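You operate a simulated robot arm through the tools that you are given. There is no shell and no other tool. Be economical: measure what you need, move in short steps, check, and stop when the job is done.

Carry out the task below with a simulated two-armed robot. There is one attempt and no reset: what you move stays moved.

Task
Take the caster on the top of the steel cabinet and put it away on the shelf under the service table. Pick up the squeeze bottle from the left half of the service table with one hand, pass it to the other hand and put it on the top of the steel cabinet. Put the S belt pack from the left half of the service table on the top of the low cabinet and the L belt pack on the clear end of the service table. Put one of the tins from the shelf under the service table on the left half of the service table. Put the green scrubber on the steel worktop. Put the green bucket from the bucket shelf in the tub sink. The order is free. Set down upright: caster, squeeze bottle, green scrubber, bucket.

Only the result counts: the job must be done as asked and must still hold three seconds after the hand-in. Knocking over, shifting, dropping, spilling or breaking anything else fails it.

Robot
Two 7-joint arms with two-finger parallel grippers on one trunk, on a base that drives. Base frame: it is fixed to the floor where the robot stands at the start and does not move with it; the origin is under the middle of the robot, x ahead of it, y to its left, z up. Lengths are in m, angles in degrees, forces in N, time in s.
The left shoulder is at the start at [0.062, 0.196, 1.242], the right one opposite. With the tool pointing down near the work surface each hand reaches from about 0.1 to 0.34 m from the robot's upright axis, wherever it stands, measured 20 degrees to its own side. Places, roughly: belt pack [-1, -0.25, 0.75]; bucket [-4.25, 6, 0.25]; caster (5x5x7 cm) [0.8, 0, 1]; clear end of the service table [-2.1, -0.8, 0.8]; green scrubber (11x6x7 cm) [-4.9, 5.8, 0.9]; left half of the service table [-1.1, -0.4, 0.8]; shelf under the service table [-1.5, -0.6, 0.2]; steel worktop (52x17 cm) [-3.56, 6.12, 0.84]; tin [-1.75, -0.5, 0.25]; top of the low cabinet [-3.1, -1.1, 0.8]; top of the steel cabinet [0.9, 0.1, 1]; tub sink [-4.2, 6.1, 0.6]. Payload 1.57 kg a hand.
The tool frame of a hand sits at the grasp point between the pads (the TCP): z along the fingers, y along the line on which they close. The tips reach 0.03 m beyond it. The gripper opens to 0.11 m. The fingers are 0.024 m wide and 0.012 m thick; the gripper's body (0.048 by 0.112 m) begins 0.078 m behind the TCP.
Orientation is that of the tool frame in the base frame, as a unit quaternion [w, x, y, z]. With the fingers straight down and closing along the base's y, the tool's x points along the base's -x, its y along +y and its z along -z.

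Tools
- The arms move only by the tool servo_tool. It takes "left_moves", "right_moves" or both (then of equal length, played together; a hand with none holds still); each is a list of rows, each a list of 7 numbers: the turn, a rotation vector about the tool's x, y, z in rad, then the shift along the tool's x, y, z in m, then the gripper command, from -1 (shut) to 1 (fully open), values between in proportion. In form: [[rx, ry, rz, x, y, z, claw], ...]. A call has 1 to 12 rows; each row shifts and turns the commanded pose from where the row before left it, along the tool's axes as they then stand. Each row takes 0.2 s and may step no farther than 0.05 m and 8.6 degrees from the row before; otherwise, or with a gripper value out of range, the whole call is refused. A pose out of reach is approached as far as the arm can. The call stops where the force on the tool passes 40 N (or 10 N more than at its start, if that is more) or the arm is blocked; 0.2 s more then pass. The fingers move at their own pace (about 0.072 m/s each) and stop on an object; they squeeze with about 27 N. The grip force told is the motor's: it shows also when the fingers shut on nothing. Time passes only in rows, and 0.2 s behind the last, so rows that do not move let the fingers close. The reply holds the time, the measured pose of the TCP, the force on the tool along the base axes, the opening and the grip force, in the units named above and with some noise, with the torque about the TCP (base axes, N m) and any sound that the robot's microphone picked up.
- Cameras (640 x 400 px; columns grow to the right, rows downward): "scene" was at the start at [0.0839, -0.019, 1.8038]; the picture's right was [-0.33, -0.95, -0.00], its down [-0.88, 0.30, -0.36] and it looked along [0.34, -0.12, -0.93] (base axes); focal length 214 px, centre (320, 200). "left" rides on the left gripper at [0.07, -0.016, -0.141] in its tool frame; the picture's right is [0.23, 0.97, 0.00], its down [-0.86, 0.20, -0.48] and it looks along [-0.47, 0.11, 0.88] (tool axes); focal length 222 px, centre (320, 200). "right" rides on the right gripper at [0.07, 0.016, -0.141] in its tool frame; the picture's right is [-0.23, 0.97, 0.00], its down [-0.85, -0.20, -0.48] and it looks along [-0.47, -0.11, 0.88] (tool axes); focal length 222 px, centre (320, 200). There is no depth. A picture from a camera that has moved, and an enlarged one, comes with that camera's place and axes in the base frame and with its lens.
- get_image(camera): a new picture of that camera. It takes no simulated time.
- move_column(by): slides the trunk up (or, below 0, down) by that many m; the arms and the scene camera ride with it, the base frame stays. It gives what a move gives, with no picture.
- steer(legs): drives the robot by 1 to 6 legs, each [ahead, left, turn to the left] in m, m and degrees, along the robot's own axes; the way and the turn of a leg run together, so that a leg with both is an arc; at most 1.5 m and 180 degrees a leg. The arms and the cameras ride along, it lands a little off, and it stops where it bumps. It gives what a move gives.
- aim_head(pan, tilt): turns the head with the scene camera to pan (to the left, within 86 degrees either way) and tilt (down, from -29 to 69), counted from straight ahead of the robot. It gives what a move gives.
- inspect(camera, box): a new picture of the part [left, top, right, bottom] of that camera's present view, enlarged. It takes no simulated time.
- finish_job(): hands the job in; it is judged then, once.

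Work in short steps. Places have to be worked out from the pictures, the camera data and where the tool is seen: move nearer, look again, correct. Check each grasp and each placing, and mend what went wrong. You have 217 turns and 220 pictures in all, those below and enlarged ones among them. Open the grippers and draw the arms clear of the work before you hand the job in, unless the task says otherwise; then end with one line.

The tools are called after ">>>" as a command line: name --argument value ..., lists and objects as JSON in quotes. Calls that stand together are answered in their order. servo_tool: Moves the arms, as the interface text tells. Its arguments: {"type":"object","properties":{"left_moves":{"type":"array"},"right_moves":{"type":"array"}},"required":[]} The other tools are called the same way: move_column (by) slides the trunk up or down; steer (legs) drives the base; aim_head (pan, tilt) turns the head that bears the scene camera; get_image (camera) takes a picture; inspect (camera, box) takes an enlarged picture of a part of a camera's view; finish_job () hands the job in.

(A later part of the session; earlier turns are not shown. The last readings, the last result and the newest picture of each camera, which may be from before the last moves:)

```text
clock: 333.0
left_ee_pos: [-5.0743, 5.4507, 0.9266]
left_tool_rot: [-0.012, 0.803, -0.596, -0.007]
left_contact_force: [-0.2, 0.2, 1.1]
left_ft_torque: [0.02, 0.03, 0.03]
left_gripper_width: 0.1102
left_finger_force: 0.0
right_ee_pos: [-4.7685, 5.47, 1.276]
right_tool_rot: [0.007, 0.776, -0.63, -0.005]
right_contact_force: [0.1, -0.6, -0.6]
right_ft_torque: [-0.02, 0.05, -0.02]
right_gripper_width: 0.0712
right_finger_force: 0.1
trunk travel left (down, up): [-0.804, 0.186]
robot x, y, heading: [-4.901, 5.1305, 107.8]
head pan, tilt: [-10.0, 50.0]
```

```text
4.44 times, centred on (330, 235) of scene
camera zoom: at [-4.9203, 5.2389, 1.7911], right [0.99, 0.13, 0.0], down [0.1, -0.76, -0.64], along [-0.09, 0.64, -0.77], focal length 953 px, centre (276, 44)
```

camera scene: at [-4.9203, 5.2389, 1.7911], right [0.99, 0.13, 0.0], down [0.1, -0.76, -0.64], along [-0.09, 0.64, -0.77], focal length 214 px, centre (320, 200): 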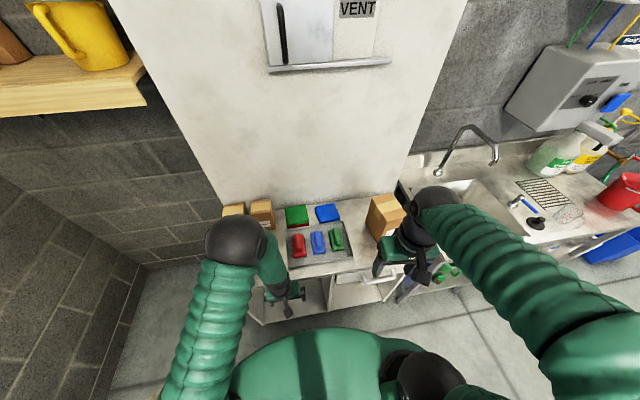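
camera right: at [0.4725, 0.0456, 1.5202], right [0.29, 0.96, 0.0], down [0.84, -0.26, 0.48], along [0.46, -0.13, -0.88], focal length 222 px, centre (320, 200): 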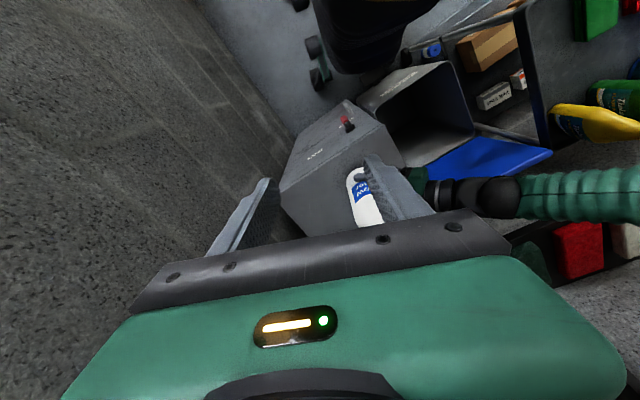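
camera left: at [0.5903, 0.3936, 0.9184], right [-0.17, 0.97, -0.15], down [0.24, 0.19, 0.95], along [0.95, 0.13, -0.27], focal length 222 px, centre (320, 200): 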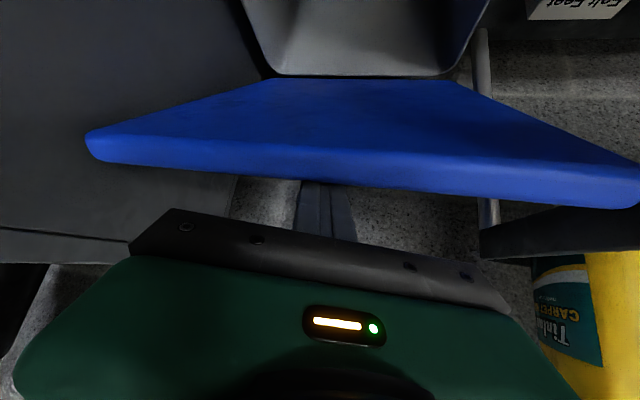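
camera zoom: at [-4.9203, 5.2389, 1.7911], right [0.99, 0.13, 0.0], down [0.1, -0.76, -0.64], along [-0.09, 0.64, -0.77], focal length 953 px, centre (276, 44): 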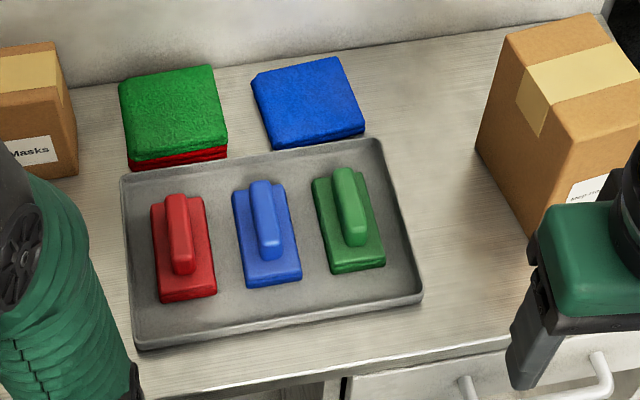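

Green scrubber at ≈(−4.917, 5.751), handle ridge along depth. Rotate the right hand 12° and move over it.

>>> servo_tool --right_moves '[[0, 0, -0.105, 0, 0, 0, 0.2], [0, 0, -0.105, 0, 0, 0, 0.2], [0, 0, 0, -0.0453, 0.0032, 0.015, 0.2], [0, 0, 0, -0.0453, 0.0032, 0.015, 0.2], [0, 0, 0, -0.0453, 0.0032, 0.015, 0.2], [0, 0, 0, -0.0453, 0.0032, 0.015, 0.2], [0, 0, 0, -0.0453, 0.0032, 0.015, 0.2], [0, 0, 0, -0.0453, 0.0032, 0.015, 0.2], [0, 0, 0, -0.0453, 0.0032, 0.015, 0.2], [0, 0, 0, 0, 0, 0, 0.2]]'

>>> get_image --camera "right"

```text
clock: 335.2
left_ee_pos: [-5.0755, 5.4491, 0.9272]
left_tool_rot: [-0.014, 0.803, -0.596, -0.007]
left_contact_force: [-0.5, -0.4, 0.1]
left_ft_torque: [-0.03, -0.03, 0.0]
left_gripper_width: 0.1096
left_finger_force: 0.0
right_ee_pos: [-4.922, 5.7519, 1.1532]
right_tool_rot: [0.006, 0.838, -0.545, -0.007]
right_contact_force: [0.9, 0.0, -0.2]
right_ft_torque: [0.0, 0.02, -0.02]
right_gripper_width: 0.0661
right_finger_force: 0.1
right hand out of reach, approached as far as the arm can: row 1
trunk travel left (down, up): [-0.804, 0.186]
robot x, y, heading: [-4.9056, 5.1292, 107.7]
head pan, tilt: [-10.0, 50.0]
```

```text
55 pictures are left
camera right: at [-4.9071, 5.6819, 1.2944], right [-0.98, -0.19, 0.02], down [-0.16, 0.86, 0.48], along [-0.1, 0.47, -0.88], focal length 222 px, centre (320, 200)
```

right: 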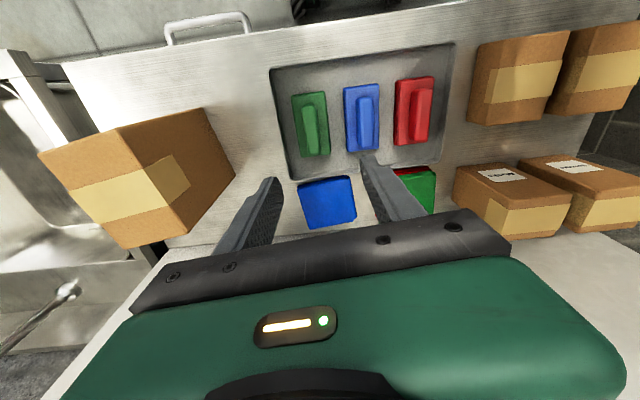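

Aligned within 1 cm. Correct and descend to just above the handle.

>>> servo_tool --right_moves '[[0, 0, 0, 0.009, -0.008, 0.03, 0.2], [0, 0, 0, 0, 0, 0.045, 0.2], [0, 0, 0, 0, 0, 0.045, 0.2], [0, 0, 0, 0, 0, 0.045, 0.2], [0, 0, 0, 0, 0, 0, 0.2]]'

>>> get_image --camera "right"

```text
clock: 336.4
left_ee_pos: [-5.0761, 5.4498, 0.9274]
left_tool_rot: [-0.012, 0.803, -0.595, -0.006]
left_contact_force: [-0.3, 0.2, -0.3]
left_ft_torque: [-0.01, -0.01, -0.02]
left_gripper_width: 0.1103
left_finger_force: 0.1
right_ee_pos: [-4.9126, 5.7486, 0.9874]
right_tool_rot: [0.006, 0.838, -0.545, -0.006]
right_contact_force: [-0.3, -0.8, 1.0]
right_ft_torque: [-0.02, -0.01, 0.01]
right_gripper_width: 0.0662
right_finger_force: 0.1
trunk travel left (down, up): [-0.804, 0.186]
robot x, y, heading: [-4.9003, 5.1275, 107.6]
head pan, tilt: [-10.0, 50.0]
```

```text
54 pictures are left
camera right: at [-4.8993, 5.678, 1.1282], right [-0.98, -0.19, 0.02], down [-0.16, 0.86, 0.48], along [-0.1, 0.47, -0.88], focal length 222 px, centre (320, 200)
```

right: 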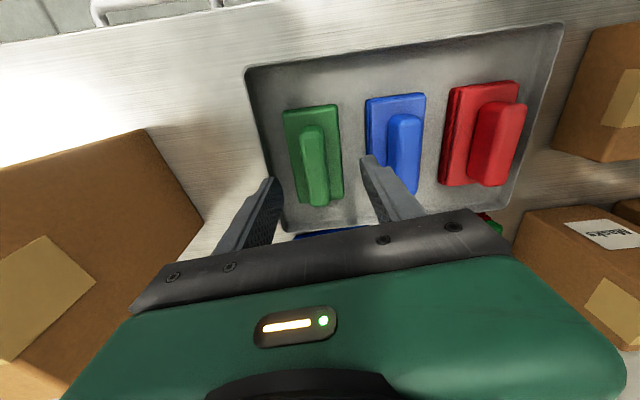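

Handle is centered. Narrow to 5 cm (blue scrubber is close), descend 4.5 cm and close.

>>> servo_tool --right_moves '[[0, 0, 0, 0, 0, 0, -0.05], [0, 0, 0, 0, 0, 0.02, -0.05], [0, 0, 0, 0, 0, 0.02, -0.05], [0, 0, 0, 0, 0, 0, -0.05]]'

>>> get_image --camera "right"

```text
clock: 337.4
left_ee_pos: [-5.0762, 5.4497, 0.9261]
left_tool_rot: [-0.014, 0.803, -0.596, -0.006]
left_contact_force: [0.1, -0.1, -0.2]
left_ft_torque: [0.01, -0.02, 0.03]
left_gripper_width: 0.1102
left_finger_force: 0.0
right_ee_pos: [-4.9149, 5.7475, 0.9468]
right_tool_rot: [0.006, 0.838, -0.545, -0.006]
right_contact_force: [-0.1, 0.3, 0.0]
right_ft_torque: [0.02, -0.04, 0.0]
right_gripper_width: 0.0522
right_finger_force: 0.0
trunk travel left (down, up): [-0.804, 0.186]
robot x, y, heading: [-4.9055, 5.1311, 107.8]
head pan, tilt: [-10.0, 50.0]
```

```text
53 pictures are left
camera right: at [-4.9007, 5.6768, 1.0879], right [-0.98, -0.19, 0.02], down [-0.16, 0.86, 0.48], along [-0.1, 0.47, -0.88], focal length 222 px, centre (320, 200)
```

right: 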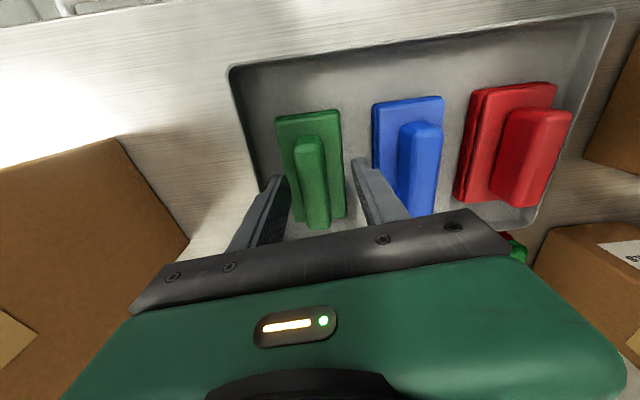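

Scrubber is a bit lower; descend 3.5 cm more then close.

>>> servo_tool --right_moves '[[0, 0, 0, 0, 0, 0.018, -0.05], [0, 0, 0, 0, 0, 0.017, -0.05], [0, 0, 0, 0, 0, 0, -0.05], [0, 0, 0, 0, 0, 0, -1], [0, 0, 0, 0, 0, 0, -1], [0, 0, 0, 0, 0, 0, -1]]'

>>> get_image --camera "right"

```text
clock: 338.0
left_ee_pos: [-5.0763, 5.4465, 0.9277]
left_tool_rot: [-0.014, 0.802, -0.596, -0.007]
left_contact_force: [-0.3, -0.5, -0.8]
left_ft_torque: [-0.02, 0.02, -0.02]
left_gripper_width: 0.1101
left_finger_force: 0.1
right_ee_pos: [-4.9153, 5.7451, 0.9197]
right_tool_rot: [0.005, 0.838, -0.545, -0.006]
right_contact_force: [-0.3, -0.7, -0.3]
right_ft_torque: [0.01, 0.01, 0.0]
right_gripper_width: 0.0521
right_finger_force: 0.0
trunk travel left (down, up): [-0.804, 0.186]
robot x, y, heading: [-4.9026, 5.1312, 107.7]
head pan, tilt: [-10.0, 50.0]
stopped in row 3 (right hand): the force on the tool passed its limit at 48 N (the readings are from after the stop); the commanded pose is now the measured one
```

```text
52 pictures are left
camera right: at [-4.8994, 5.6748, 1.0607], right [-0.98, -0.19, 0.01], down [-0.16, 0.86, 0.48], along [-0.1, 0.47, -0.88], focal length 222 px, centre (320, 200)
```

right: 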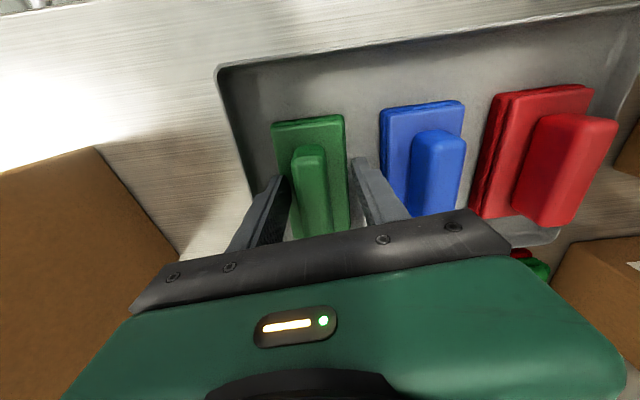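

The tips touched the scrubber's own base top (z≈0.885). At this height the handle is between the pads; close and lift.

>>> servo_tool --right_moves '[[0, 0, 0, 0, 0, 0.002, -1], [0, 0, 0, 0, 0, 0, -1], [0, 0, 0, 0, 0, 0, -1], [0, 0, 0, 0, 0, -0.02, -1], [0, 0, 0, 0, 0, -0.04, -1], [0, 0, 0, 0, 0, -0.04, -1]]'

>>> get_image --camera "right"

```text
clock: 339.4
left_ee_pos: [-5.0773, 5.4474, 0.9284]
left_tool_rot: [-0.014, 0.803, -0.595, -0.008]
left_contact_force: [0.9, -0.5, 0.0]
left_ft_torque: [0.01, -0.01, -0.02]
left_gripper_width: 0.1099
left_finger_force: 0.0
right_ee_pos: [-4.9135, 5.7483, 1.0168]
right_tool_rot: [0.005, 0.838, -0.545, -0.006]
right_contact_force: [-0.7, 0.2, -0.7]
right_ft_torque: [0.01, -0.01, -0.04]
right_gripper_width: 0.0233
right_finger_force: 26.8
trunk travel left (down, up): [-0.804, 0.186]
robot x, y, heading: [-4.9024, 5.1277, 107.7]
head pan, tilt: [-10.0, 50.0]
```

```text
51 pictures are left
camera right: at [-4.8989, 5.6766, 1.158], right [-0.98, -0.19, 0.01], down [-0.16, 0.86, 0.48], along [-0.1, 0.47, -0.88], focal length 222 px, centre (320, 200)
```

right: 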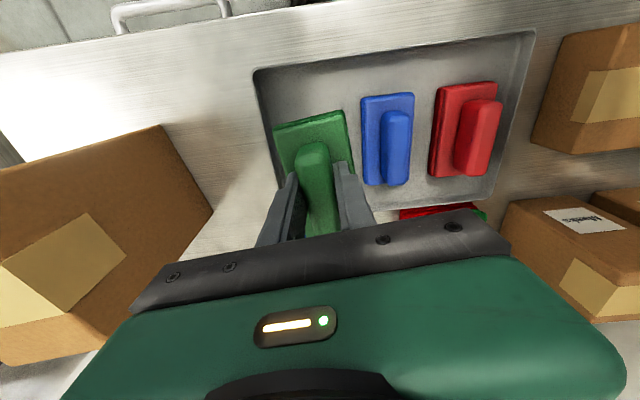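

Scrubber held by its handle. Lift, pull back, and slide right to the worktop.

>>> servo_tool --right_moves '[[0, 0, 0, 0, 0, -0.045, -1], [0, 0, 0, 0.0457, 0.005, -0.015, -1], [0, 0, 0, 0.0457, 0.005, -0.015, -1], [0, 0, 0, 0.0457, 0.005, -0.015, -1], [0, 0, 0, 0.0457, 0.005, -0.015, -1], [0, 0, 0, 0.0457, 0.005, -0.015, -1]]'

>>> steer --legs '[[0, -0.7, 0], [0, -0.67, 0]]'

>>> get_image --camera "scene"

>>> get_image --camera "right"

```text
clock: 340.8
left_ee_pos: [-5.075, 5.4463, 0.9285]
left_tool_rot: [-0.015, 0.803, -0.595, -0.008]
left_contact_force: [-0.7, 0.2, -0.7]
left_ft_torque: [0.0, 0.0, -0.03]
left_gripper_width: 0.1101
left_finger_force: 0.0
right_ee_pos: [-4.8377, 5.5264, 1.1348]
right_tool_rot: [0.003, 0.838, -0.545, -0.008]
right_contact_force: [0.3, -0.4, -1.1]
right_ft_torque: [0.05, 0.02, -0.03]
right_gripper_width: 0.0235
right_finger_force: 27.0
trunk travel left (down, up): [-0.804, 0.186]
robot x, y, heading: [-4.9058, 5.1303, 107.8]
head pan, tilt: [-10.0, 50.0]
```

```text
clock: 347.8
left_ee_pos: [-3.8115, 5.8554, 0.9261]
left_tool_rot: [-0.015, 0.804, -0.594, -0.006]
left_contact_force: [-1.4, -0.4, -1.0]
left_ft_torque: [0.01, -0.05, -0.04]
left_gripper_width: 0.1098
left_finger_force: 0.1
right_ee_pos: [-3.5754, 5.938, 1.1349]
right_tool_rot: [0.002, 0.839, -0.543, -0.004]
right_contact_force: [0.4, 0.2, -0.3]
right_ft_torque: [0.0, -0.02, -0.01]
right_gripper_width: 0.0236
right_finger_force: 26.8
trunk travel left (down, up): [-0.804, 0.186]
robot x, y, heading: [-3.6311, 5.5374, 108.0]
head pan, tilt: [-10.0, 50.0]
```

```text
50 pictures are left
camera scene: at [-3.6608, 5.6457, 1.7911], right [0.99, 0.14, 0.0], down [0.11, -0.76, -0.64], along [-0.09, 0.64, -0.77], focal length 214 px, centre (320, 200)
```

scene: 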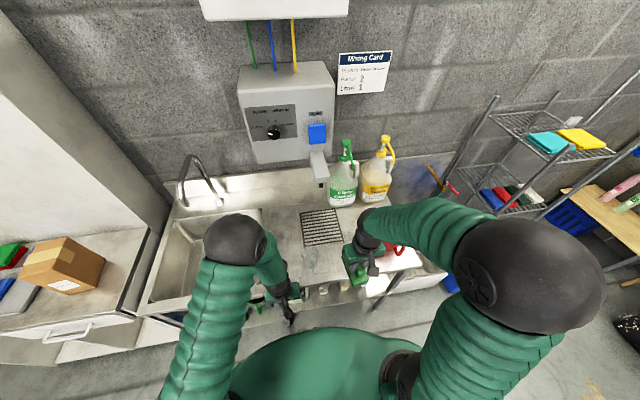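

```text
49 pictures are left
camera right: at [-3.561, 5.8657, 1.2765], right [-0.98, -0.19, 0.01], down [-0.16, 0.86, 0.48], along [-0.1, 0.47, -0.88], focal length 222 px, centre (320, 200)
```

right: 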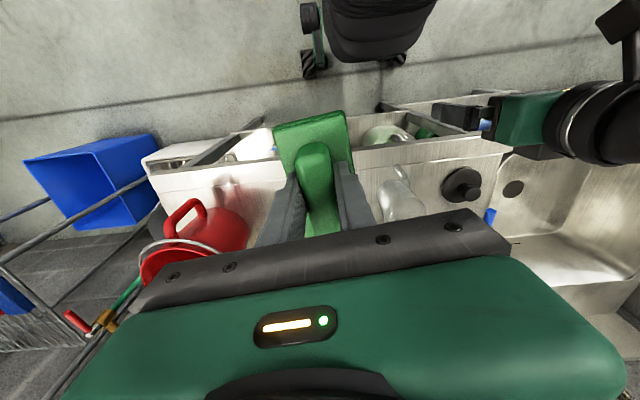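

Front edge at y≈6.00 here, jug and glass on either side leave a clear spot at (−3.603, 6.092). Move over and descend.

>>> servo_tool --right_moves '[[0, 0, 0, -0.0379, -0.0095, 0, -1], [0, 0, 0, -0.0379, -0.0095, 0, -1], [0, 0, 0, -0.0379, -0.0095, 0, -1], [0, 0, 0, -0.0379, -0.0095, 0, -1], [0, 0, 0, 0, 0, 0.045, -1], [0, 0, 0, 0, 0, 0.045, -1], [0, 0, 0, 0, 0, 0.045, -1], [0, 0, 0, 0, 0, 0.045, -1], [0, 0, 0, 0, 0, 0, -1]]'

>>> get_image --camera "right"

```text
clock: 349.8
left_ee_pos: [-3.8057, 5.8555, 0.9268]
left_tool_rot: [-0.015, 0.804, -0.594, -0.008]
left_contact_force: [0.1, -0.6, 0.0]
left_ft_torque: [0.0, -0.04, 0.0]
left_gripper_width: 0.1098
left_finger_force: 0.0
right_ee_pos: [-3.6038, 6.0913, 0.9572]
right_tool_rot: [0.004, 0.839, -0.543, -0.007]
right_contact_force: [-0.7, -0.8, -1.1]
right_ft_torque: [0.02, 0.03, 0.01]
right_gripper_width: 0.0234
right_finger_force: 27.3
trunk travel left (down, up): [-0.804, 0.186]
robot x, y, heading: [-3.6316, 5.54, 108.0]
head pan, tilt: [-10.0, 50.0]
```

```text
48 pictures are left
camera right: at [-3.5879, 6.0207, 1.0979], right [-0.98, -0.19, 0.01], down [-0.16, 0.86, 0.48], along [-0.11, 0.47, -0.88], focal length 222 px, centre (320, 200)
```

right: 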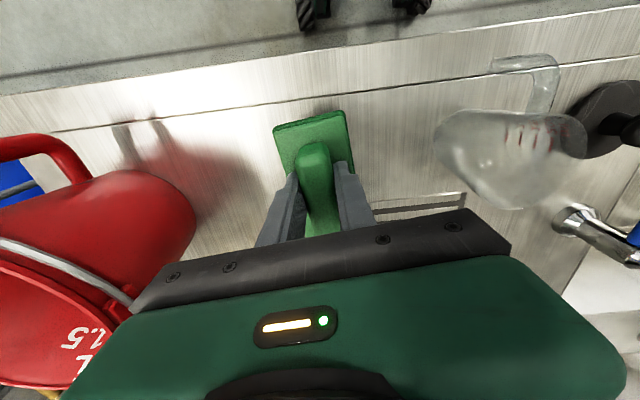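

Clear on both sides. Lower toward contact.

>>> servo_tool --right_moves '[[0, 0, 0, 0, 0, 0.02, -1], [0, 0, 0, 0, 0, 0.018, -1], [0, 0, 0, 0, 0, 0.005, -1], [0, 0, 0, 0, 0, 0.005, -1], [0, 0, 0, 0, 0, 0, -1]]'

```text
clock: 351.0
left_ee_pos: [-3.807, 5.8566, 0.927]
left_tool_rot: [-0.013, 0.805, -0.593, -0.007]
left_contact_force: [-0.4, 0.6, 0.3]
left_ft_torque: [-0.01, 0.0, 0.0]
left_gripper_width: 0.1098
left_finger_force: 0.1
right_ee_pos: [-3.6033, 6.0902, 0.9063]
right_tool_rot: [0.004, 0.84, -0.543, -0.007]
right_contact_force: [-0.3, -0.3, -0.7]
right_ft_torque: [-0.04, -0.03, 0.03]
right_gripper_width: 0.0236
right_finger_force: 26.9
trunk travel left (down, up): [-0.804, 0.186]
robot x, y, heading: [-3.636, 5.5431, 107.8]
head pan, tilt: [-10.0, 50.0]
```

Continue in 4 mm steps.

>>> servo_tool --right_moves '[[0, 0, 0, 0, 0, 0.004, -1], [0, 0, 0, 0, 0, 0.004, -1], [0, 0, 0, 0, 0, 0.004, -1], [0, 0, 0, 0, 0, 0, -1]]'

```text
clock: 351.8
left_ee_pos: [-3.8084, 5.853, 0.9291]
left_tool_rot: [-0.017, 0.803, -0.595, -0.009]
left_contact_force: [0.5, 0.5, -0.2]
left_ft_torque: [0.01, 0.0, -0.02]
left_gripper_width: 0.1101
left_finger_force: 0.1
right_ee_pos: [-3.6046, 6.0908, 0.9037]
right_tool_rot: [0.0, 0.84, -0.542, -0.009]
right_contact_force: [1.5, -9.8, 27.8]
right_ft_torque: [-0.33, -0.81, -0.09]
right_gripper_width: 0.0237
right_finger_force: 27.0
trunk travel left (down, up): [-0.804, 0.186]
robot x, y, heading: [-3.6323, 5.5398, 108.0]
head pan, tilt: [-10.0, 50.0]
stopped in row 3 (right hand): the force on the tool passed its limit at 47 N (the readings are from after the stop); the commanded pose is now the measured one
```

Contact. Release and rise.

>>> servo_tool --right_moves '[[0, 0, 0, 0, 0, -0.003, -1], [0, 0, 0, 0, 0, 0, -0.1], [0, 0, 0, 0, 0, 0, -0.1], [0, 0, 0, 0, 0, 0, -0.1], [0, 0, 0, 0, 0, -0.04, -0.1], [0, 0, 0, 0, 0, -0.045, -0.1], [0, 0, 0, 0, 0, -0.045, -0.1], [0, 0, 0, 0, 0, -0.045, -0.1]]'

>>> get_image --camera "right"

```text
clock: 353.6
left_ee_pos: [-3.8071, 5.854, 0.9273]
left_tool_rot: [-0.014, 0.804, -0.594, -0.008]
left_contact_force: [0.7, -0.2, -0.7]
left_ft_torque: [0.0, 0.05, -0.03]
left_gripper_width: 0.1101
left_finger_force: 0.1
right_ee_pos: [-3.6014, 6.0906, 1.0815]
right_tool_rot: [0.0, 0.839, -0.543, -0.008]
right_contact_force: [-0.2, -0.2, -0.7]
right_ft_torque: [0.0, 0.0, 0.01]
right_gripper_width: 0.0497
right_finger_force: 0.1
trunk travel left (down, up): [-0.804, 0.186]
robot x, y, heading: [-3.6363, 5.5346, 107.8]
head pan, tilt: [-10.0, 50.0]
```

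```text
47 pictures are left
camera right: at [-3.5858, 6.0193, 1.2217], right [-0.98, -0.19, 0.01], down [-0.16, 0.86, 0.49], along [-0.11, 0.48, -0.87], focal length 222 px, centre (320, 200)
```

right: 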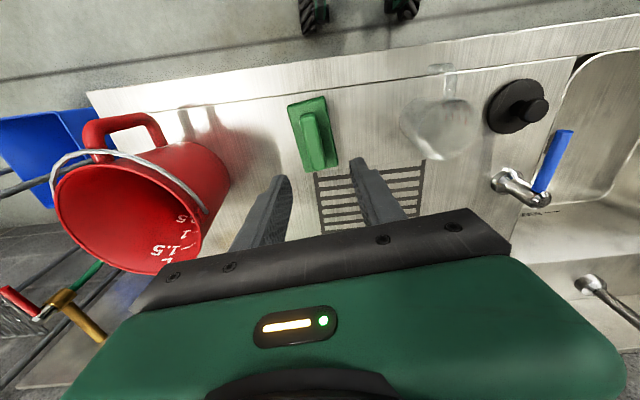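

Scrubber stands upright on the worktop. Next the green bucket: retract the right hand, back off slightly and lower the trunk to view the bucket shelf.

>>> servo_tool --right_moves '[[0, 0, 0, 0, 0, -0.04, -0.1], [0, 0, 0, 0.045, 0.005, 0, -0.1], [0, 0, 0, 0.045, 0.005, 0, -0.1], [0, 0, 0, 0.045, 0.005, 0, -0.1], [0, 0, 0, 0.045, 0.005, 0, -0.1]]'

>>> steer --legs '[[-0.13, 0, 0], [0, 0.23, 0]]'

>>> move_column --by -0.4

>>> move_column --by -0.18

>>> aim_head --pan 0 --tilt 40

>>> get_image --camera "scene"

```text
clock: 354.8
left_ee_pos: [-3.8073, 5.8538, 0.9279]
left_tool_rot: [-0.014, 0.804, -0.595, -0.009]
left_contact_force: [0.0, 0.6, 0.3]
left_ft_torque: [0.01, -0.02, -0.02]
left_gripper_width: 0.11
left_finger_force: 0.1
right_ee_pos: [-3.5394, 5.9163, 1.1202]
right_tool_rot: [0.001, 0.84, -0.543, -0.01]
right_contact_force: [-0.8, 0.5, 1.2]
right_ft_torque: [0.01, 0.01, 0.0]
right_gripper_width: 0.0493
right_finger_force: 0.0
trunk travel left (down, up): [-0.804, 0.186]
robot x, y, heading: [-3.6343, 5.5375, 108.1]
head pan, tilt: [-10.0, 50.0]
```

```text
clock: 357.4
left_ee_pos: [-3.9854, 5.6641, 0.9281]
left_tool_rot: [-0.013, 0.805, -0.593, -0.009]
left_contact_force: [-0.2, -0.3, 0.3]
left_ft_torque: [0.01, 0.0, -0.01]
left_gripper_width: 0.1097
left_finger_force: 0.0
right_ee_pos: [-3.7184, 5.7273, 1.1179]
right_tool_rot: [0.002, 0.841, -0.541, -0.01]
right_contact_force: [-0.7, -0.3, -0.4]
right_ft_torque: [0.01, -0.02, 0.03]
right_gripper_width: 0.0495
right_finger_force: 0.1
trunk travel left (down, up): [-0.804, 0.186]
robot x, y, heading: [-3.8155, 5.3441, 108.1]
head pan, tilt: [-10.0, 50.0]
```

```text
clock: 361.2
left_ee_pos: [-3.9885, 5.6608, 0.5281]
left_tool_rot: [-0.014, 0.805, -0.593, -0.008]
left_contact_force: [-0.7, 0.0, 0.3]
left_ft_torque: [-0.01, 0.0, 0.03]
left_gripper_width: 0.1102
left_finger_force: 0.1
right_ee_pos: [-3.7217, 5.7248, 0.7194]
right_tool_rot: [-0.001, 0.84, -0.542, -0.01]
right_contact_force: [-0.4, 0.5, 0.1]
right_ft_torque: [0.01, 0.05, -0.02]
right_gripper_width: 0.0495
right_finger_force: 0.0
trunk travel left (down, up): [-0.404, 0.586]
robot x, y, heading: [-3.8138, 5.3468, 108.1]
head pan, tilt: [-10.0, 50.0]
```

```text
clock: 363.2
left_ee_pos: [-3.9887, 5.6606, 0.3481]
left_tool_rot: [-0.014, 0.805, -0.593, -0.008]
left_contact_force: [-0.4, 0.1, -0.8]
left_ft_torque: [0.0, -0.02, -0.02]
left_gripper_width: 0.1101
left_finger_force: 0.0
right_ee_pos: [-3.721, 5.7242, 0.5389]
right_tool_rot: [0.001, 0.841, -0.541, -0.01]
right_contact_force: [0.7, -0.1, 0.6]
right_ft_torque: [-0.01, -0.01, 0.02]
right_gripper_width: 0.0497
right_finger_force: 0.1
trunk travel left (down, up): [-0.224, 0.766]
robot x, y, heading: [-3.811, 5.3496, 108.2]
head pan, tilt: [-10.0, 50.0]
```

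```text
clock: 363.9
left_ee_pos: [-3.9885, 5.6602, 0.3476]
left_tool_rot: [-0.015, 0.805, -0.594, -0.007]
left_contact_force: [-1.2, -0.1, 1.5]
left_ft_torque: [0.07, -0.01, 0.01]
left_gripper_width: 0.1098
left_finger_force: 0.1
right_ee_pos: [-3.7212, 5.7246, 0.5373]
right_tool_rot: [0.0, 0.841, -0.541, -0.01]
right_contact_force: [0.6, 0.0, -0.2]
right_ft_torque: [-0.01, 0.02, 0.03]
right_gripper_width: 0.0496
right_finger_force: 0.0
trunk travel left (down, up): [-0.224, 0.766]
robot x, y, heading: [-3.8121, 5.3489, 108.1]
head pan, tilt: [0.0, 40.0]
```

```text
46 pictures are left
camera scene: at [-3.8502, 5.458, 1.2252], right [0.95, 0.31, 0.0], down [0.2, -0.61, -0.76], along [-0.24, 0.73, -0.64], focal length 214 px, centre (320, 200)
```

scene: 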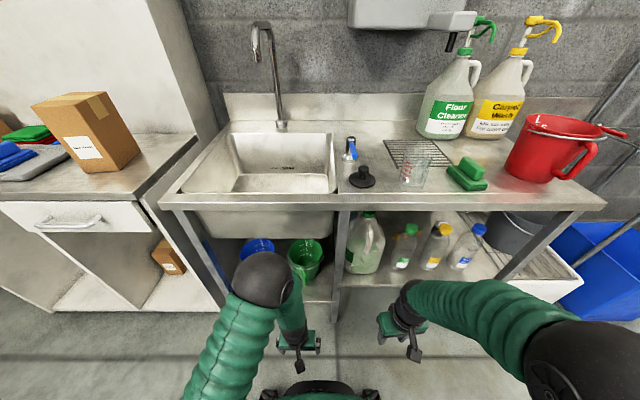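

Zoom on the bucket and use the left wrist camera.

>>> inspect --camera "scene" --box '[225, 220, 355, 310]'

>>> get_image --camera "left"

```text
4.44 times, centred on (290, 265) of scene
camera zoom: at [-3.8502, 5.458, 1.2252], right [0.95, 0.31, 0.0], down [0.2, -0.61, -0.76], along [-0.24, 0.73, -0.64], focal length 953 px, centre (453, -89)
```

zoom: 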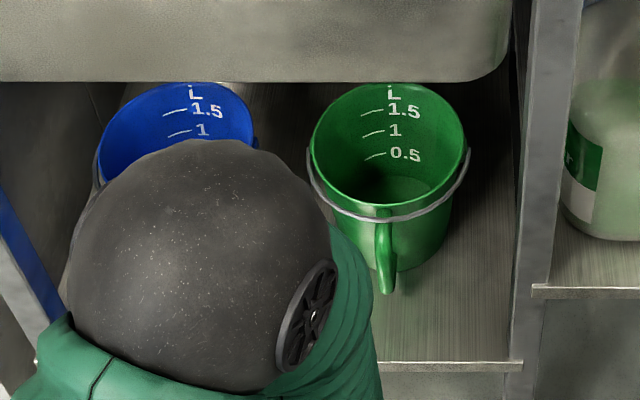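

```text
44 pictures are left
camera left: at [-3.9523, 5.5954, 0.4862], right [-0.86, -0.51, -0.02], down [-0.45, 0.74, 0.5], along [-0.24, 0.44, -0.87], focal length 222 px, centre (320, 200)
```

left: 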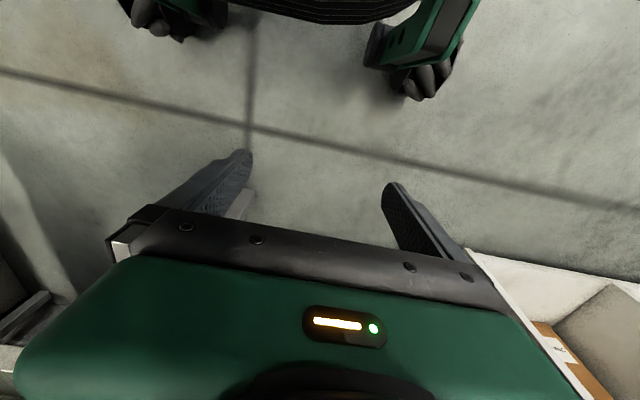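

The bucket's D-handle faces me at f≈6.87 (x≈−4.07, y≈5.91); I'll grip that vertical bar with the left hand. Raise the hand slightly and drive 0.13 m forward.

>>> servo_tool --left_moves '[[0.03, 0, 0, 0, 0, -0.02, 0.5], [0, 0, 0, 0, 0, -0.02, 0.5]]'

>>> steer --legs '[[0.13, 0, 0]]'

>>> get_image --camera "left"

>>> inspect --camera "scene" --box '[225, 220, 375, 330]'

```text
clock: 364.5
left_ee_pos: [-3.9917, 5.6584, 0.3896]
left_tool_rot: [-0.026, 0.805, -0.593, 0.001]
left_contact_force: [0.6, -0.4, 0.2]
left_ft_torque: [-0.02, 0.0, 0.01]
left_gripper_width: 0.0827
left_finger_force: 0.1
right_ee_pos: [-3.7225, 5.7246, 0.5388]
right_tool_rot: [0.0, 0.84, -0.542, -0.011]
right_contact_force: [-0.5, 0.3, 0.2]
right_ft_torque: [-0.01, -0.01, 0.03]
right_gripper_width: 0.0498
right_finger_force: 0.1
trunk travel left (down, up): [-0.224, 0.766]
robot x, y, heading: [-3.8115, 5.3469, 107.6]
head pan, tilt: [0.0, 40.0]
```

```text
clock: 365.8
left_ee_pos: [-4.0291, 5.7872, 0.389]
left_tool_rot: [-0.026, 0.804, -0.594, 0.001]
left_contact_force: [-0.2, 0.1, -1.5]
left_ft_torque: [-0.03, 0.0, -0.02]
left_gripper_width: 0.0825
left_finger_force: 0.1
right_ee_pos: [-3.7623, 5.8507, 0.538]
right_tool_rot: [0.0, 0.84, -0.543, -0.008]
right_contact_force: [1.2, 0.5, -0.2]
right_ft_torque: [-0.01, 0.01, -0.03]
right_gripper_width: 0.0495
right_finger_force: 0.0
trunk travel left (down, up): [-0.224, 0.766]
robot x, y, heading: [-3.8522, 5.4691, 107.9]
head pan, tilt: [0.0, 40.0]
```

```text
43 pictures are left
camera left: at [-3.9989, 5.7202, 0.5275], right [-0.86, -0.5, -0.05], down [-0.46, 0.74, 0.49], along [-0.21, 0.45, -0.87], focal length 222 px, centre (320, 200)
```

left: 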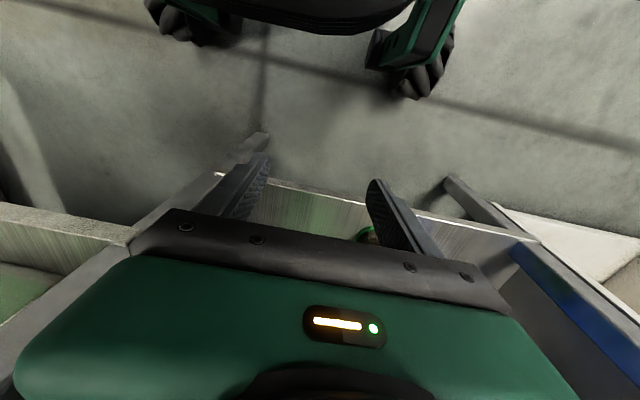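

```text
3.64 times, centred on (300, 275) of scene
camera zoom: at [-3.8913, 5.5852, 1.2251], right [0.95, 0.31, 0.0], down [0.2, -0.61, -0.76], along [-0.24, 0.73, -0.64], focal length 780 px, centre (393, -73)
```

zoom: 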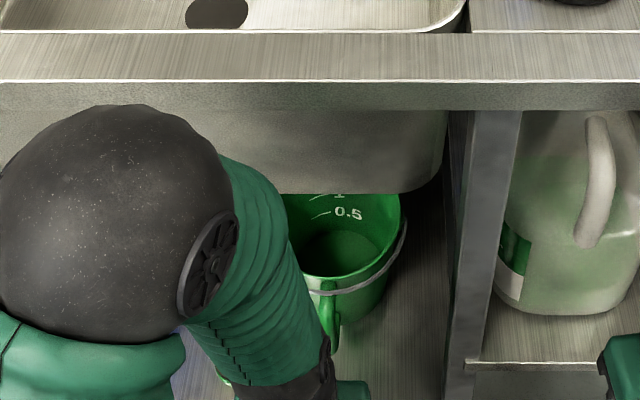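

D-handle bar triangulated at f≈6.865, z 0.34–0.40, same lateral as my hand. Advance 11.7 cm.

>>> servo_tool --left_moves '[[0, 0, 0, -0.039, 0, 0.004, 0.5], [0, 0, 0, -0.039, 0, 0.004, 0.5], [0, 0, 0, -0.037, 0, 0.004, 0.5], [0, 0, 0, 0, 0, 0, 0.5]]'

>>> get_image --camera "left"

>>> inspect --camera "scene" --box '[235, 240, 345, 330]'

```text
clock: 367.0
left_ee_pos: [-4.0543, 5.8586, 0.3714]
left_tool_rot: [-0.004, 0.801, -0.598, 0.024]
left_contact_force: [0.1, 0.0, 0.6]
left_ft_torque: [-0.04, 0.0, -0.01]
left_gripper_width: 0.0825
left_finger_force: 0.0
right_ee_pos: [-3.76, 5.8457, 0.5389]
right_tool_rot: [0.0, 0.84, -0.543, -0.01]
right_contact_force: [0.5, -1.7, 0.0]
right_ft_torque: [0.08, 0.03, -0.05]
right_gripper_width: 0.0496
right_finger_force: 0.1
trunk travel left (down, up): [-0.224, 0.766]
robot x, y, heading: [-3.8518, 5.4669, 108.2]
head pan, tilt: [0.0, 40.0]
stopped in row 4 (left hand): the arm was blocked; the commanded pose is now the measured one
```

```text
41 pictures are left
camera left: at [-4.0255, 5.8008, 0.5147], right [-0.87, -0.49, -0.03], down [-0.45, 0.77, 0.44], along [-0.2, 0.4, -0.9], focal length 222 px, centre (320, 200)
```

left: 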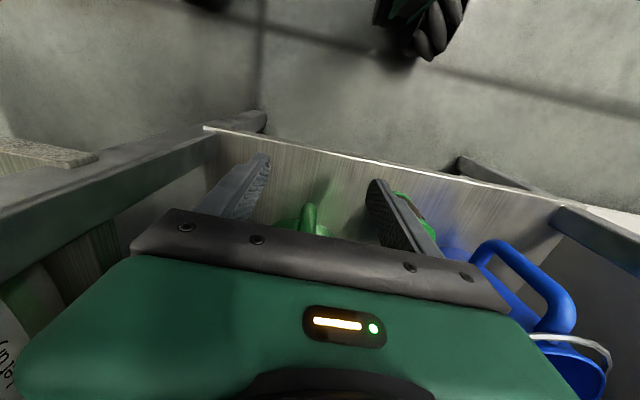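

```text
4.44 times, centred on (290, 285) of scene
camera zoom: at [-3.8877, 5.5728, 1.226], right [0.95, 0.31, 0.0], down [0.2, -0.61, -0.77], along [-0.24, 0.73, -0.64], focal length 953 px, centre (453, -178)
```

zoom: 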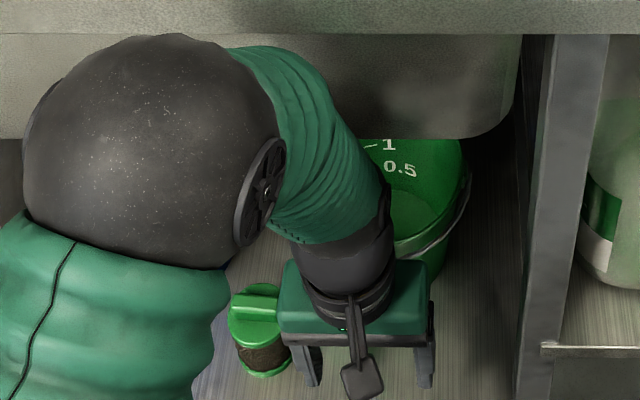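

The forearm met the bench front. Retreat, raise the hand while lowering the trunk 20 cm so the elbow sits lower.

>>> servo_tool --left_moves '[[0, 0, 0, 0.04, 0, 0, 0.5], [0, 0, 0, 0.04, 0, 0, 0.5], [0, 0, 0, 0.04, 0, -0.01, 0.5], [0, 0, 0, 0, 0, -0.045, 0.5], [0, 0, 0, 0, 0, -0.045, 0.5], [0, 0, 0, 0, 0, -0.045, 0.5], [0, 0, 0, 0, 0, -0.045, 0.5]]'

>>> move_column --by -0.2

>>> get_image --camera "scene"

```text
clock: 368.6
left_ee_pos: [-4.0347, 5.7538, 0.5659]
left_tool_rot: [-0.005, 0.802, -0.597, 0.02]
left_contact_force: [-0.7, 0.3, -0.4]
left_ft_torque: [-0.02, 0.0, 0.04]
left_gripper_width: 0.0825
left_finger_force: 0.1
right_ee_pos: [-3.7609, 5.8491, 0.5381]
right_tool_rot: [0.001, 0.84, -0.542, -0.009]
right_contact_force: [-0.1, 0.1, -0.2]
right_ft_torque: [-0.01, 0.02, 0.02]
right_gripper_width: 0.0495
right_finger_force: 0.1
trunk travel left (down, up): [-0.224, 0.766]
robot x, y, heading: [-3.8478, 5.4691, 107.8]
head pan, tilt: [0.0, 40.0]
```

```text
clock: 370.8
left_ee_pos: [-4.0348, 5.7551, 0.3645]
left_tool_rot: [-0.007, 0.802, -0.596, 0.02]
left_contact_force: [-0.1, 0.4, -0.4]
left_ft_torque: [0.01, -0.03, 0.01]
left_gripper_width: 0.0825
left_finger_force: 0.0
right_ee_pos: [-3.7616, 5.8486, 0.3368]
right_tool_rot: [0.001, 0.84, -0.542, -0.009]
right_contact_force: [0.3, 0.3, 0.0]
right_ft_torque: [-0.04, 0.02, 0.01]
right_gripper_width: 0.0494
right_finger_force: 0.0
trunk travel left (down, up): [-0.024, 0.966]
robot x, y, heading: [-3.855, 5.4698, 107.8]
head pan, tilt: [0.0, 40.0]
```

```text
39 pictures are left
camera scene: at [-3.8898, 5.5805, 1.0254], right [0.95, 0.31, 0.0], down [0.2, -0.61, -0.77], along [-0.24, 0.73, -0.64], focal length 214 px, centre (320, 200)
```

scene: 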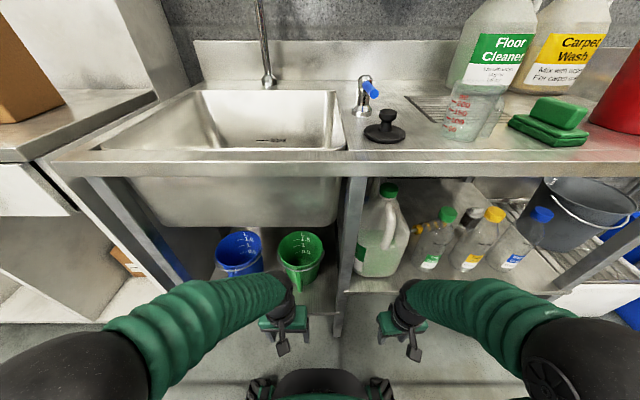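

Elbow is now low and to the side. Advance again to the D-handle.

>>> servo_tool --left_moves '[[0, 0, 0, -0.0363, -0.003, -0.003, 0.5], [0, 0, 0, -0.0363, -0.003, -0.003, 0.5], [0, 0, 0, -0.0363, -0.003, -0.003, 0.5], [0, 0, 0, -0.0363, -0.003, -0.003, 0.5], [0, 0, 0, 0, 0, 0, 0.5]]'

>>> get_image --camera "left"

>>> inspect --camera "scene" --box '[220, 220, 350, 330]'

```text
clock: 372.2
left_ee_pos: [-4.0609, 5.8622, 0.3512]
left_tool_rot: [0.028, 0.799, -0.598, 0.05]
left_contact_force: [0.7, 0.6, -0.5]
left_ft_torque: [0.01, -0.03, 0.01]
left_gripper_width: 0.0823
left_finger_force: 0.1
right_ee_pos: [-3.7592, 5.8474, 0.3376]
right_tool_rot: [0.001, 0.84, -0.543, -0.007]
right_contact_force: [0.2, -0.9, 0.5]
right_ft_torque: [0.02, 0.04, 0.0]
right_gripper_width: 0.0495
right_finger_force: 0.1
trunk travel left (down, up): [-0.024, 0.966]
robot x, y, heading: [-3.849, 5.4652, 108.1]
head pan, tilt: [0.0, 40.0]
stopped in row 5 (left hand): the arm was blocked; the commanded pose is now the measured one
```

```text
38 pictures are left
camera left: at [-4.0323, 5.8171, 0.4988], right [-0.87, -0.49, 0.01], down [-0.45, 0.81, 0.37], along [-0.19, 0.32, -0.93], focal length 222 px, centre (320, 200)
```

left: 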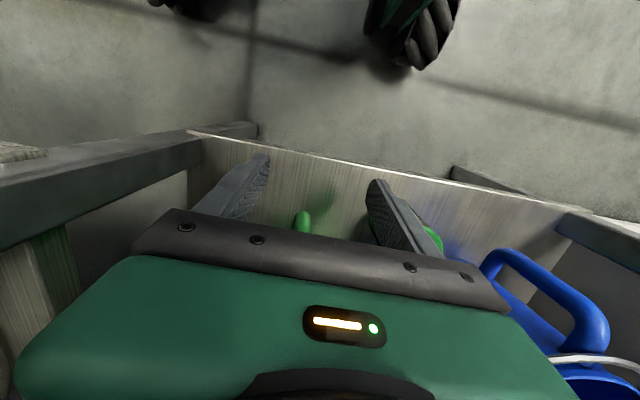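

```text
3.64 times, centred on (285, 275) of scene
camera zoom: at [-3.8898, 5.5789, 1.0257], right [0.95, 0.31, 0.0], down [0.2, -0.61, -0.76], along [-0.24, 0.73, -0.65], focal length 780 px, centre (447, -73)
```

zoom: 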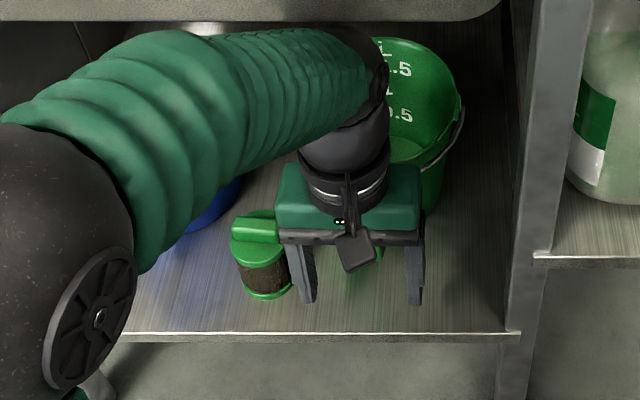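

The wrist is under the basin. Retreat and tilt the hand ~45° forward so the wrist stays outside.

>>> servo_tool --left_moves '[[0, 0, 0, 0.04, 0, 0, 0.5], [0, 0, 0, 0.035, 0, -0.01, 0.5], [0, -0.135, 0, 0, 0, -0.005, 0.5], [0, -0.135, 0, 0, 0, -0.005, 0.5], [0, -0.135, 0, 0, 0, 0, 0.5], [0, -0.135, 0, 0, 0, 0, 0.5], [0, -0.135, 0, 0, 0, 0, 0.5], [0, -0.135, 0, 0, 0, 0, 0.5], [0, 0, 0, 0, 0, 0, 0.5]]'

>>> get_image --camera "left"

```text
clock: 374.2
left_ee_pos: [-4.0337, 5.8312, 0.3906]
left_tool_rot: [-0.189, 0.762, -0.564, -0.255]
left_contact_force: [-0.2, 0.1, -0.2]
left_ft_torque: [0.02, 0.01, 0.0]
left_gripper_width: 0.0824
left_finger_force: 0.0
left hand out of reach, approached as far as the arm can: row 7, 8
right_ee_pos: [-3.7602, 5.8462, 0.3369]
right_tool_rot: [0.002, 0.84, -0.543, -0.008]
right_contact_force: [0.4, 0.5, -0.2]
right_ft_torque: [0.0, -0.01, 0.0]
right_gripper_width: 0.0493
right_finger_force: 0.0
trunk travel left (down, up): [-0.024, 0.966]
robot x, y, heading: [-3.8534, 5.4684, 108.0]
head pan, tilt: [0.0, 40.0]
```

```text
36 pictures are left
camera left: at [-3.977, 5.7035, 0.461], right [-0.88, -0.46, -0.14], down [-0.31, 0.32, 0.9], along [-0.37, 0.83, -0.42], focal length 222 px, centre (320, 200)
```

left: 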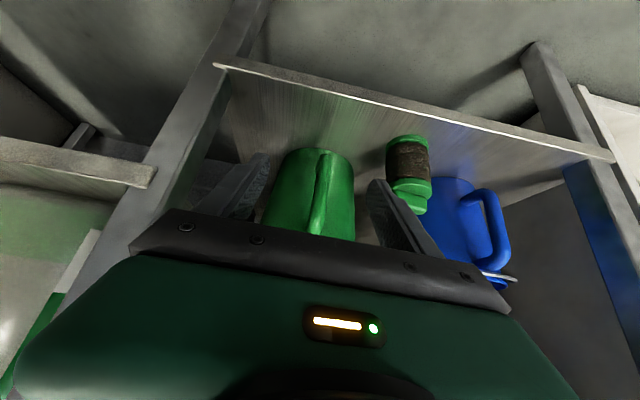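

Excellent view: the D-handle is centered between the fingers. Advance ~8 cm onto it.

>>> servo_tool --left_moves '[[0, 0, 0, -0.0258, 0.002, 0.0295, 0.5], [0, 0, 0, -0.0258, 0.002, 0.0295, 0.5], [0, 0, 0, 0, 0, 0, 0.5]]'

>>> get_image --camera "left"

```text
clock: 375.0
left_ee_pos: [-4.0628, 5.906, 0.3747]
left_tool_rot: [-0.189, 0.762, -0.565, -0.254]
left_contact_force: [0.8, -0.1, -0.9]
left_ft_torque: [-0.02, -0.02, 0.01]
left_gripper_width: 0.0824
left_finger_force: 0.1
right_ee_pos: [-3.7614, 5.8475, 0.3365]
right_tool_rot: [0.003, 0.84, -0.542, -0.008]
right_contact_force: [0.0, -0.8, -0.2]
right_ft_torque: [0.02, 0.03, 0.01]
right_gripper_width: 0.0493
right_finger_force: 0.1
trunk travel left (down, up): [-0.024, 0.966]
robot x, y, heading: [-3.8533, 5.4672, 108.1]
head pan, tilt: [0.0, 40.0]
```

```text
35 pictures are left
camera left: at [-4.0055, 5.7766, 0.4454], right [-0.88, -0.46, -0.14], down [-0.31, 0.32, 0.9], along [-0.37, 0.83, -0.42], focal length 222 px, centre (320, 200)
```

left: 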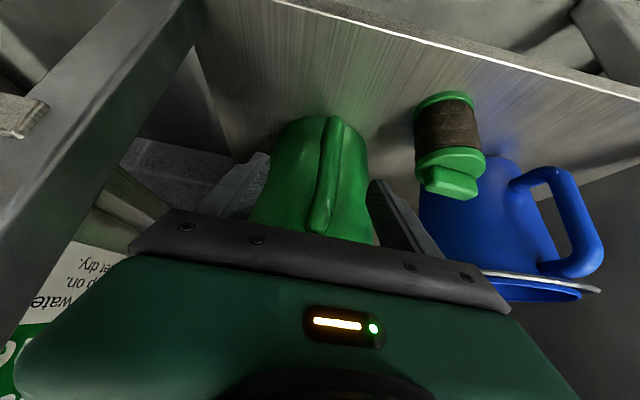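

Handle bar is at the pads. Close the left hand and check width.

>>> servo_tool --left_moves '[[0, 0, 0, 0, 0, 0, -1], [0, 0, 0, 0, 0, 0, -1], [0, 0, 0, 0, 0, 0, -1], [0, 0, 0, 0, 0, 0, -1], [0, 0, 0, 0, 0, 0, -1]]'

>>> get_image --camera "left"

```text
clock: 376.2
left_ee_pos: [-4.0627, 5.9045, 0.3761]
left_tool_rot: [-0.189, 0.762, -0.565, -0.254]
left_contact_force: [-0.2, 0.4, -0.8]
left_ft_torque: [0.02, -0.01, 0.02]
left_gripper_width: 0.0169
left_finger_force: 26.4
right_ee_pos: [-3.7616, 5.8463, 0.3377]
right_tool_rot: [0.002, 0.84, -0.542, -0.008]
right_contact_force: [1.0, 1.1, 0.2]
right_ft_torque: [-0.01, 0.0, 0.0]
right_gripper_width: 0.0494
right_finger_force: 0.0
trunk travel left (down, up): [-0.024, 0.966]
robot x, y, heading: [-3.8528, 5.4662, 107.8]
head pan, tilt: [0.0, 40.0]
```

```text
34 pictures are left
camera left: at [-4.0054, 5.7763, 0.4456], right [-0.88, -0.46, -0.14], down [-0.31, 0.32, 0.9], along [-0.37, 0.83, -0.42], focal length 222 px, centre (320, 200)
```

left: 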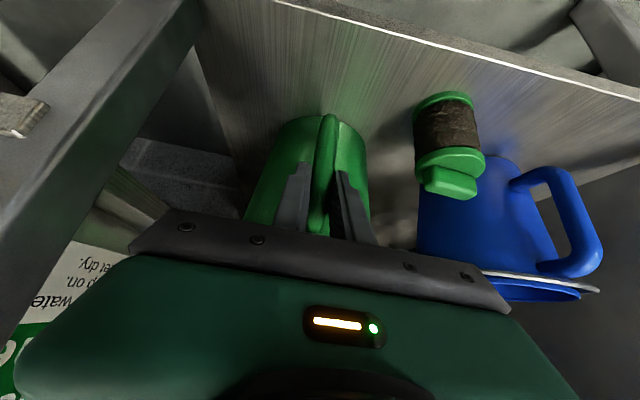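

Bar gripped (1.7 cm). Lift 3 cm with the trunk and see if the bucket sags.

>>> move_column --by 0.035

>>> get_image --camera "left"

```text
clock: 377.0
left_ee_pos: [-4.0616, 5.9054, 0.4095]
left_tool_rot: [-0.188, 0.763, -0.564, -0.255]
left_contact_force: [-0.1, -0.3, -1.1]
left_ft_torque: [-0.19, -0.07, 0.01]
left_gripper_width: 0.0166
left_finger_force: 26.7
right_ee_pos: [-3.7609, 5.8472, 0.373]
right_tool_rot: [0.002, 0.84, -0.542, -0.007]
right_contact_force: [0.7, 0.3, 0.6]
right_ft_torque: [0.01, 0.02, 0.02]
right_gripper_width: 0.0493
right_finger_force: 0.0
trunk travel left (down, up): [-0.059, 0.931]
robot x, y, heading: [-3.8531, 5.4664, 107.9]
head pan, tilt: [0.0, 40.0]
```

```text
33 pictures are left
camera left: at [-4.0055, 5.7764, 0.4804], right [-0.88, -0.46, -0.14], down [-0.31, 0.32, 0.9], along [-0.37, 0.83, -0.42], focal length 222 px, centre (320, 200)
```

left: 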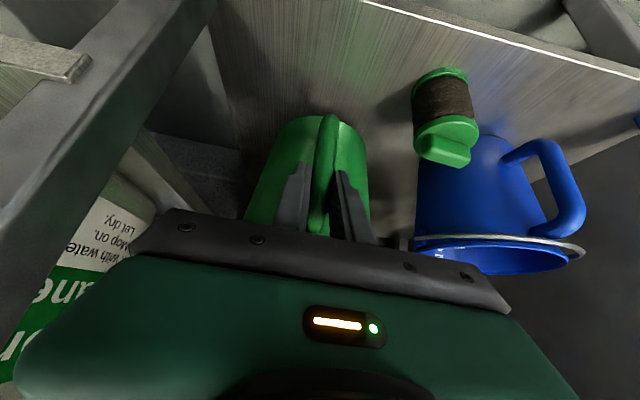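

No sag at all. Pull the bucket out: retract the hand 8 cm and back the base 15 cm (post behind limits me).

>>> servo_tool --left_moves '[[0, 0, 0, 0.0315, 0, -0.0245, -1], [0, 0, 0, 0.0315, 0, -0.0245, -1], [0, 0, 0, 0, 0, 0, -1]]'

>>> steer --legs '[[-0.15, -0.03, 0]]'

>>> get_image --camera "scene"

```text
clock: 377.8
left_ee_pos: [-4.0352, 5.8351, 0.4123]
left_tool_rot: [-0.188, 0.762, -0.565, -0.255]
left_contact_force: [-0.1, 0.1, -2.3]
left_ft_torque: [-0.18, -0.04, 0.03]
left_gripper_width: 0.0168
left_finger_force: 27.0
left hand out of reach, approached as far as the arm can: row 2
right_ee_pos: [-3.7588, 5.8451, 0.3727]
right_tool_rot: [0.002, 0.84, -0.543, -0.008]
right_contact_force: [-0.1, -0.3, -0.1]
right_ft_torque: [-0.04, -0.02, 0.03]
right_gripper_width: 0.0495
right_finger_force: 0.0
trunk travel left (down, up): [-0.059, 0.931]
robot x, y, heading: [-3.8521, 5.4657, 108.2]
head pan, tilt: [0.0, 40.0]
```

```text
clock: 379.1
left_ee_pos: [-3.9629, 5.7016, 0.414]
left_tool_rot: [-0.188, 0.762, -0.564, -0.255]
left_contact_force: [-0.1, 0.3, -1.6]
left_ft_torque: [-0.16, -0.07, 0.01]
left_gripper_width: 0.0165
left_finger_force: 26.5
right_ee_pos: [-3.6875, 5.7138, 0.3726]
right_tool_rot: [0.002, 0.84, -0.542, -0.008]
right_contact_force: [0.8, -0.5, 0.4]
right_ft_torque: [0.04, 0.01, -0.01]
right_gripper_width: 0.0497
right_finger_force: 0.1
trunk travel left (down, up): [-0.059, 0.931]
robot x, y, heading: [-3.777, 5.338, 108.2]
head pan, tilt: [0.0, 40.0]
```

```text
32 pictures are left
camera scene: at [-3.8155, 5.4442, 1.0603], right [0.95, 0.31, 0.0], down [0.2, -0.61, -0.77], along [-0.24, 0.73, -0.64], focal length 214 px, centre (320, 200)
```

scene: 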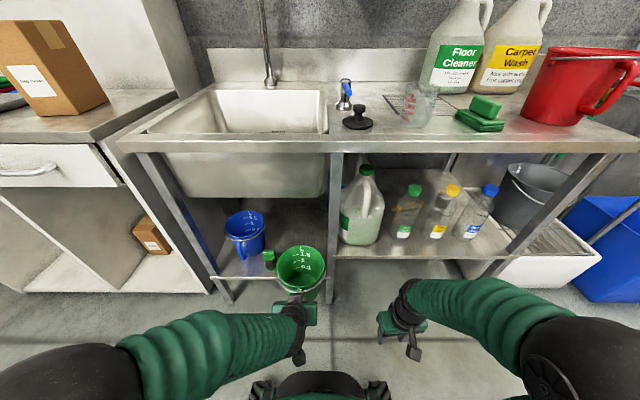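

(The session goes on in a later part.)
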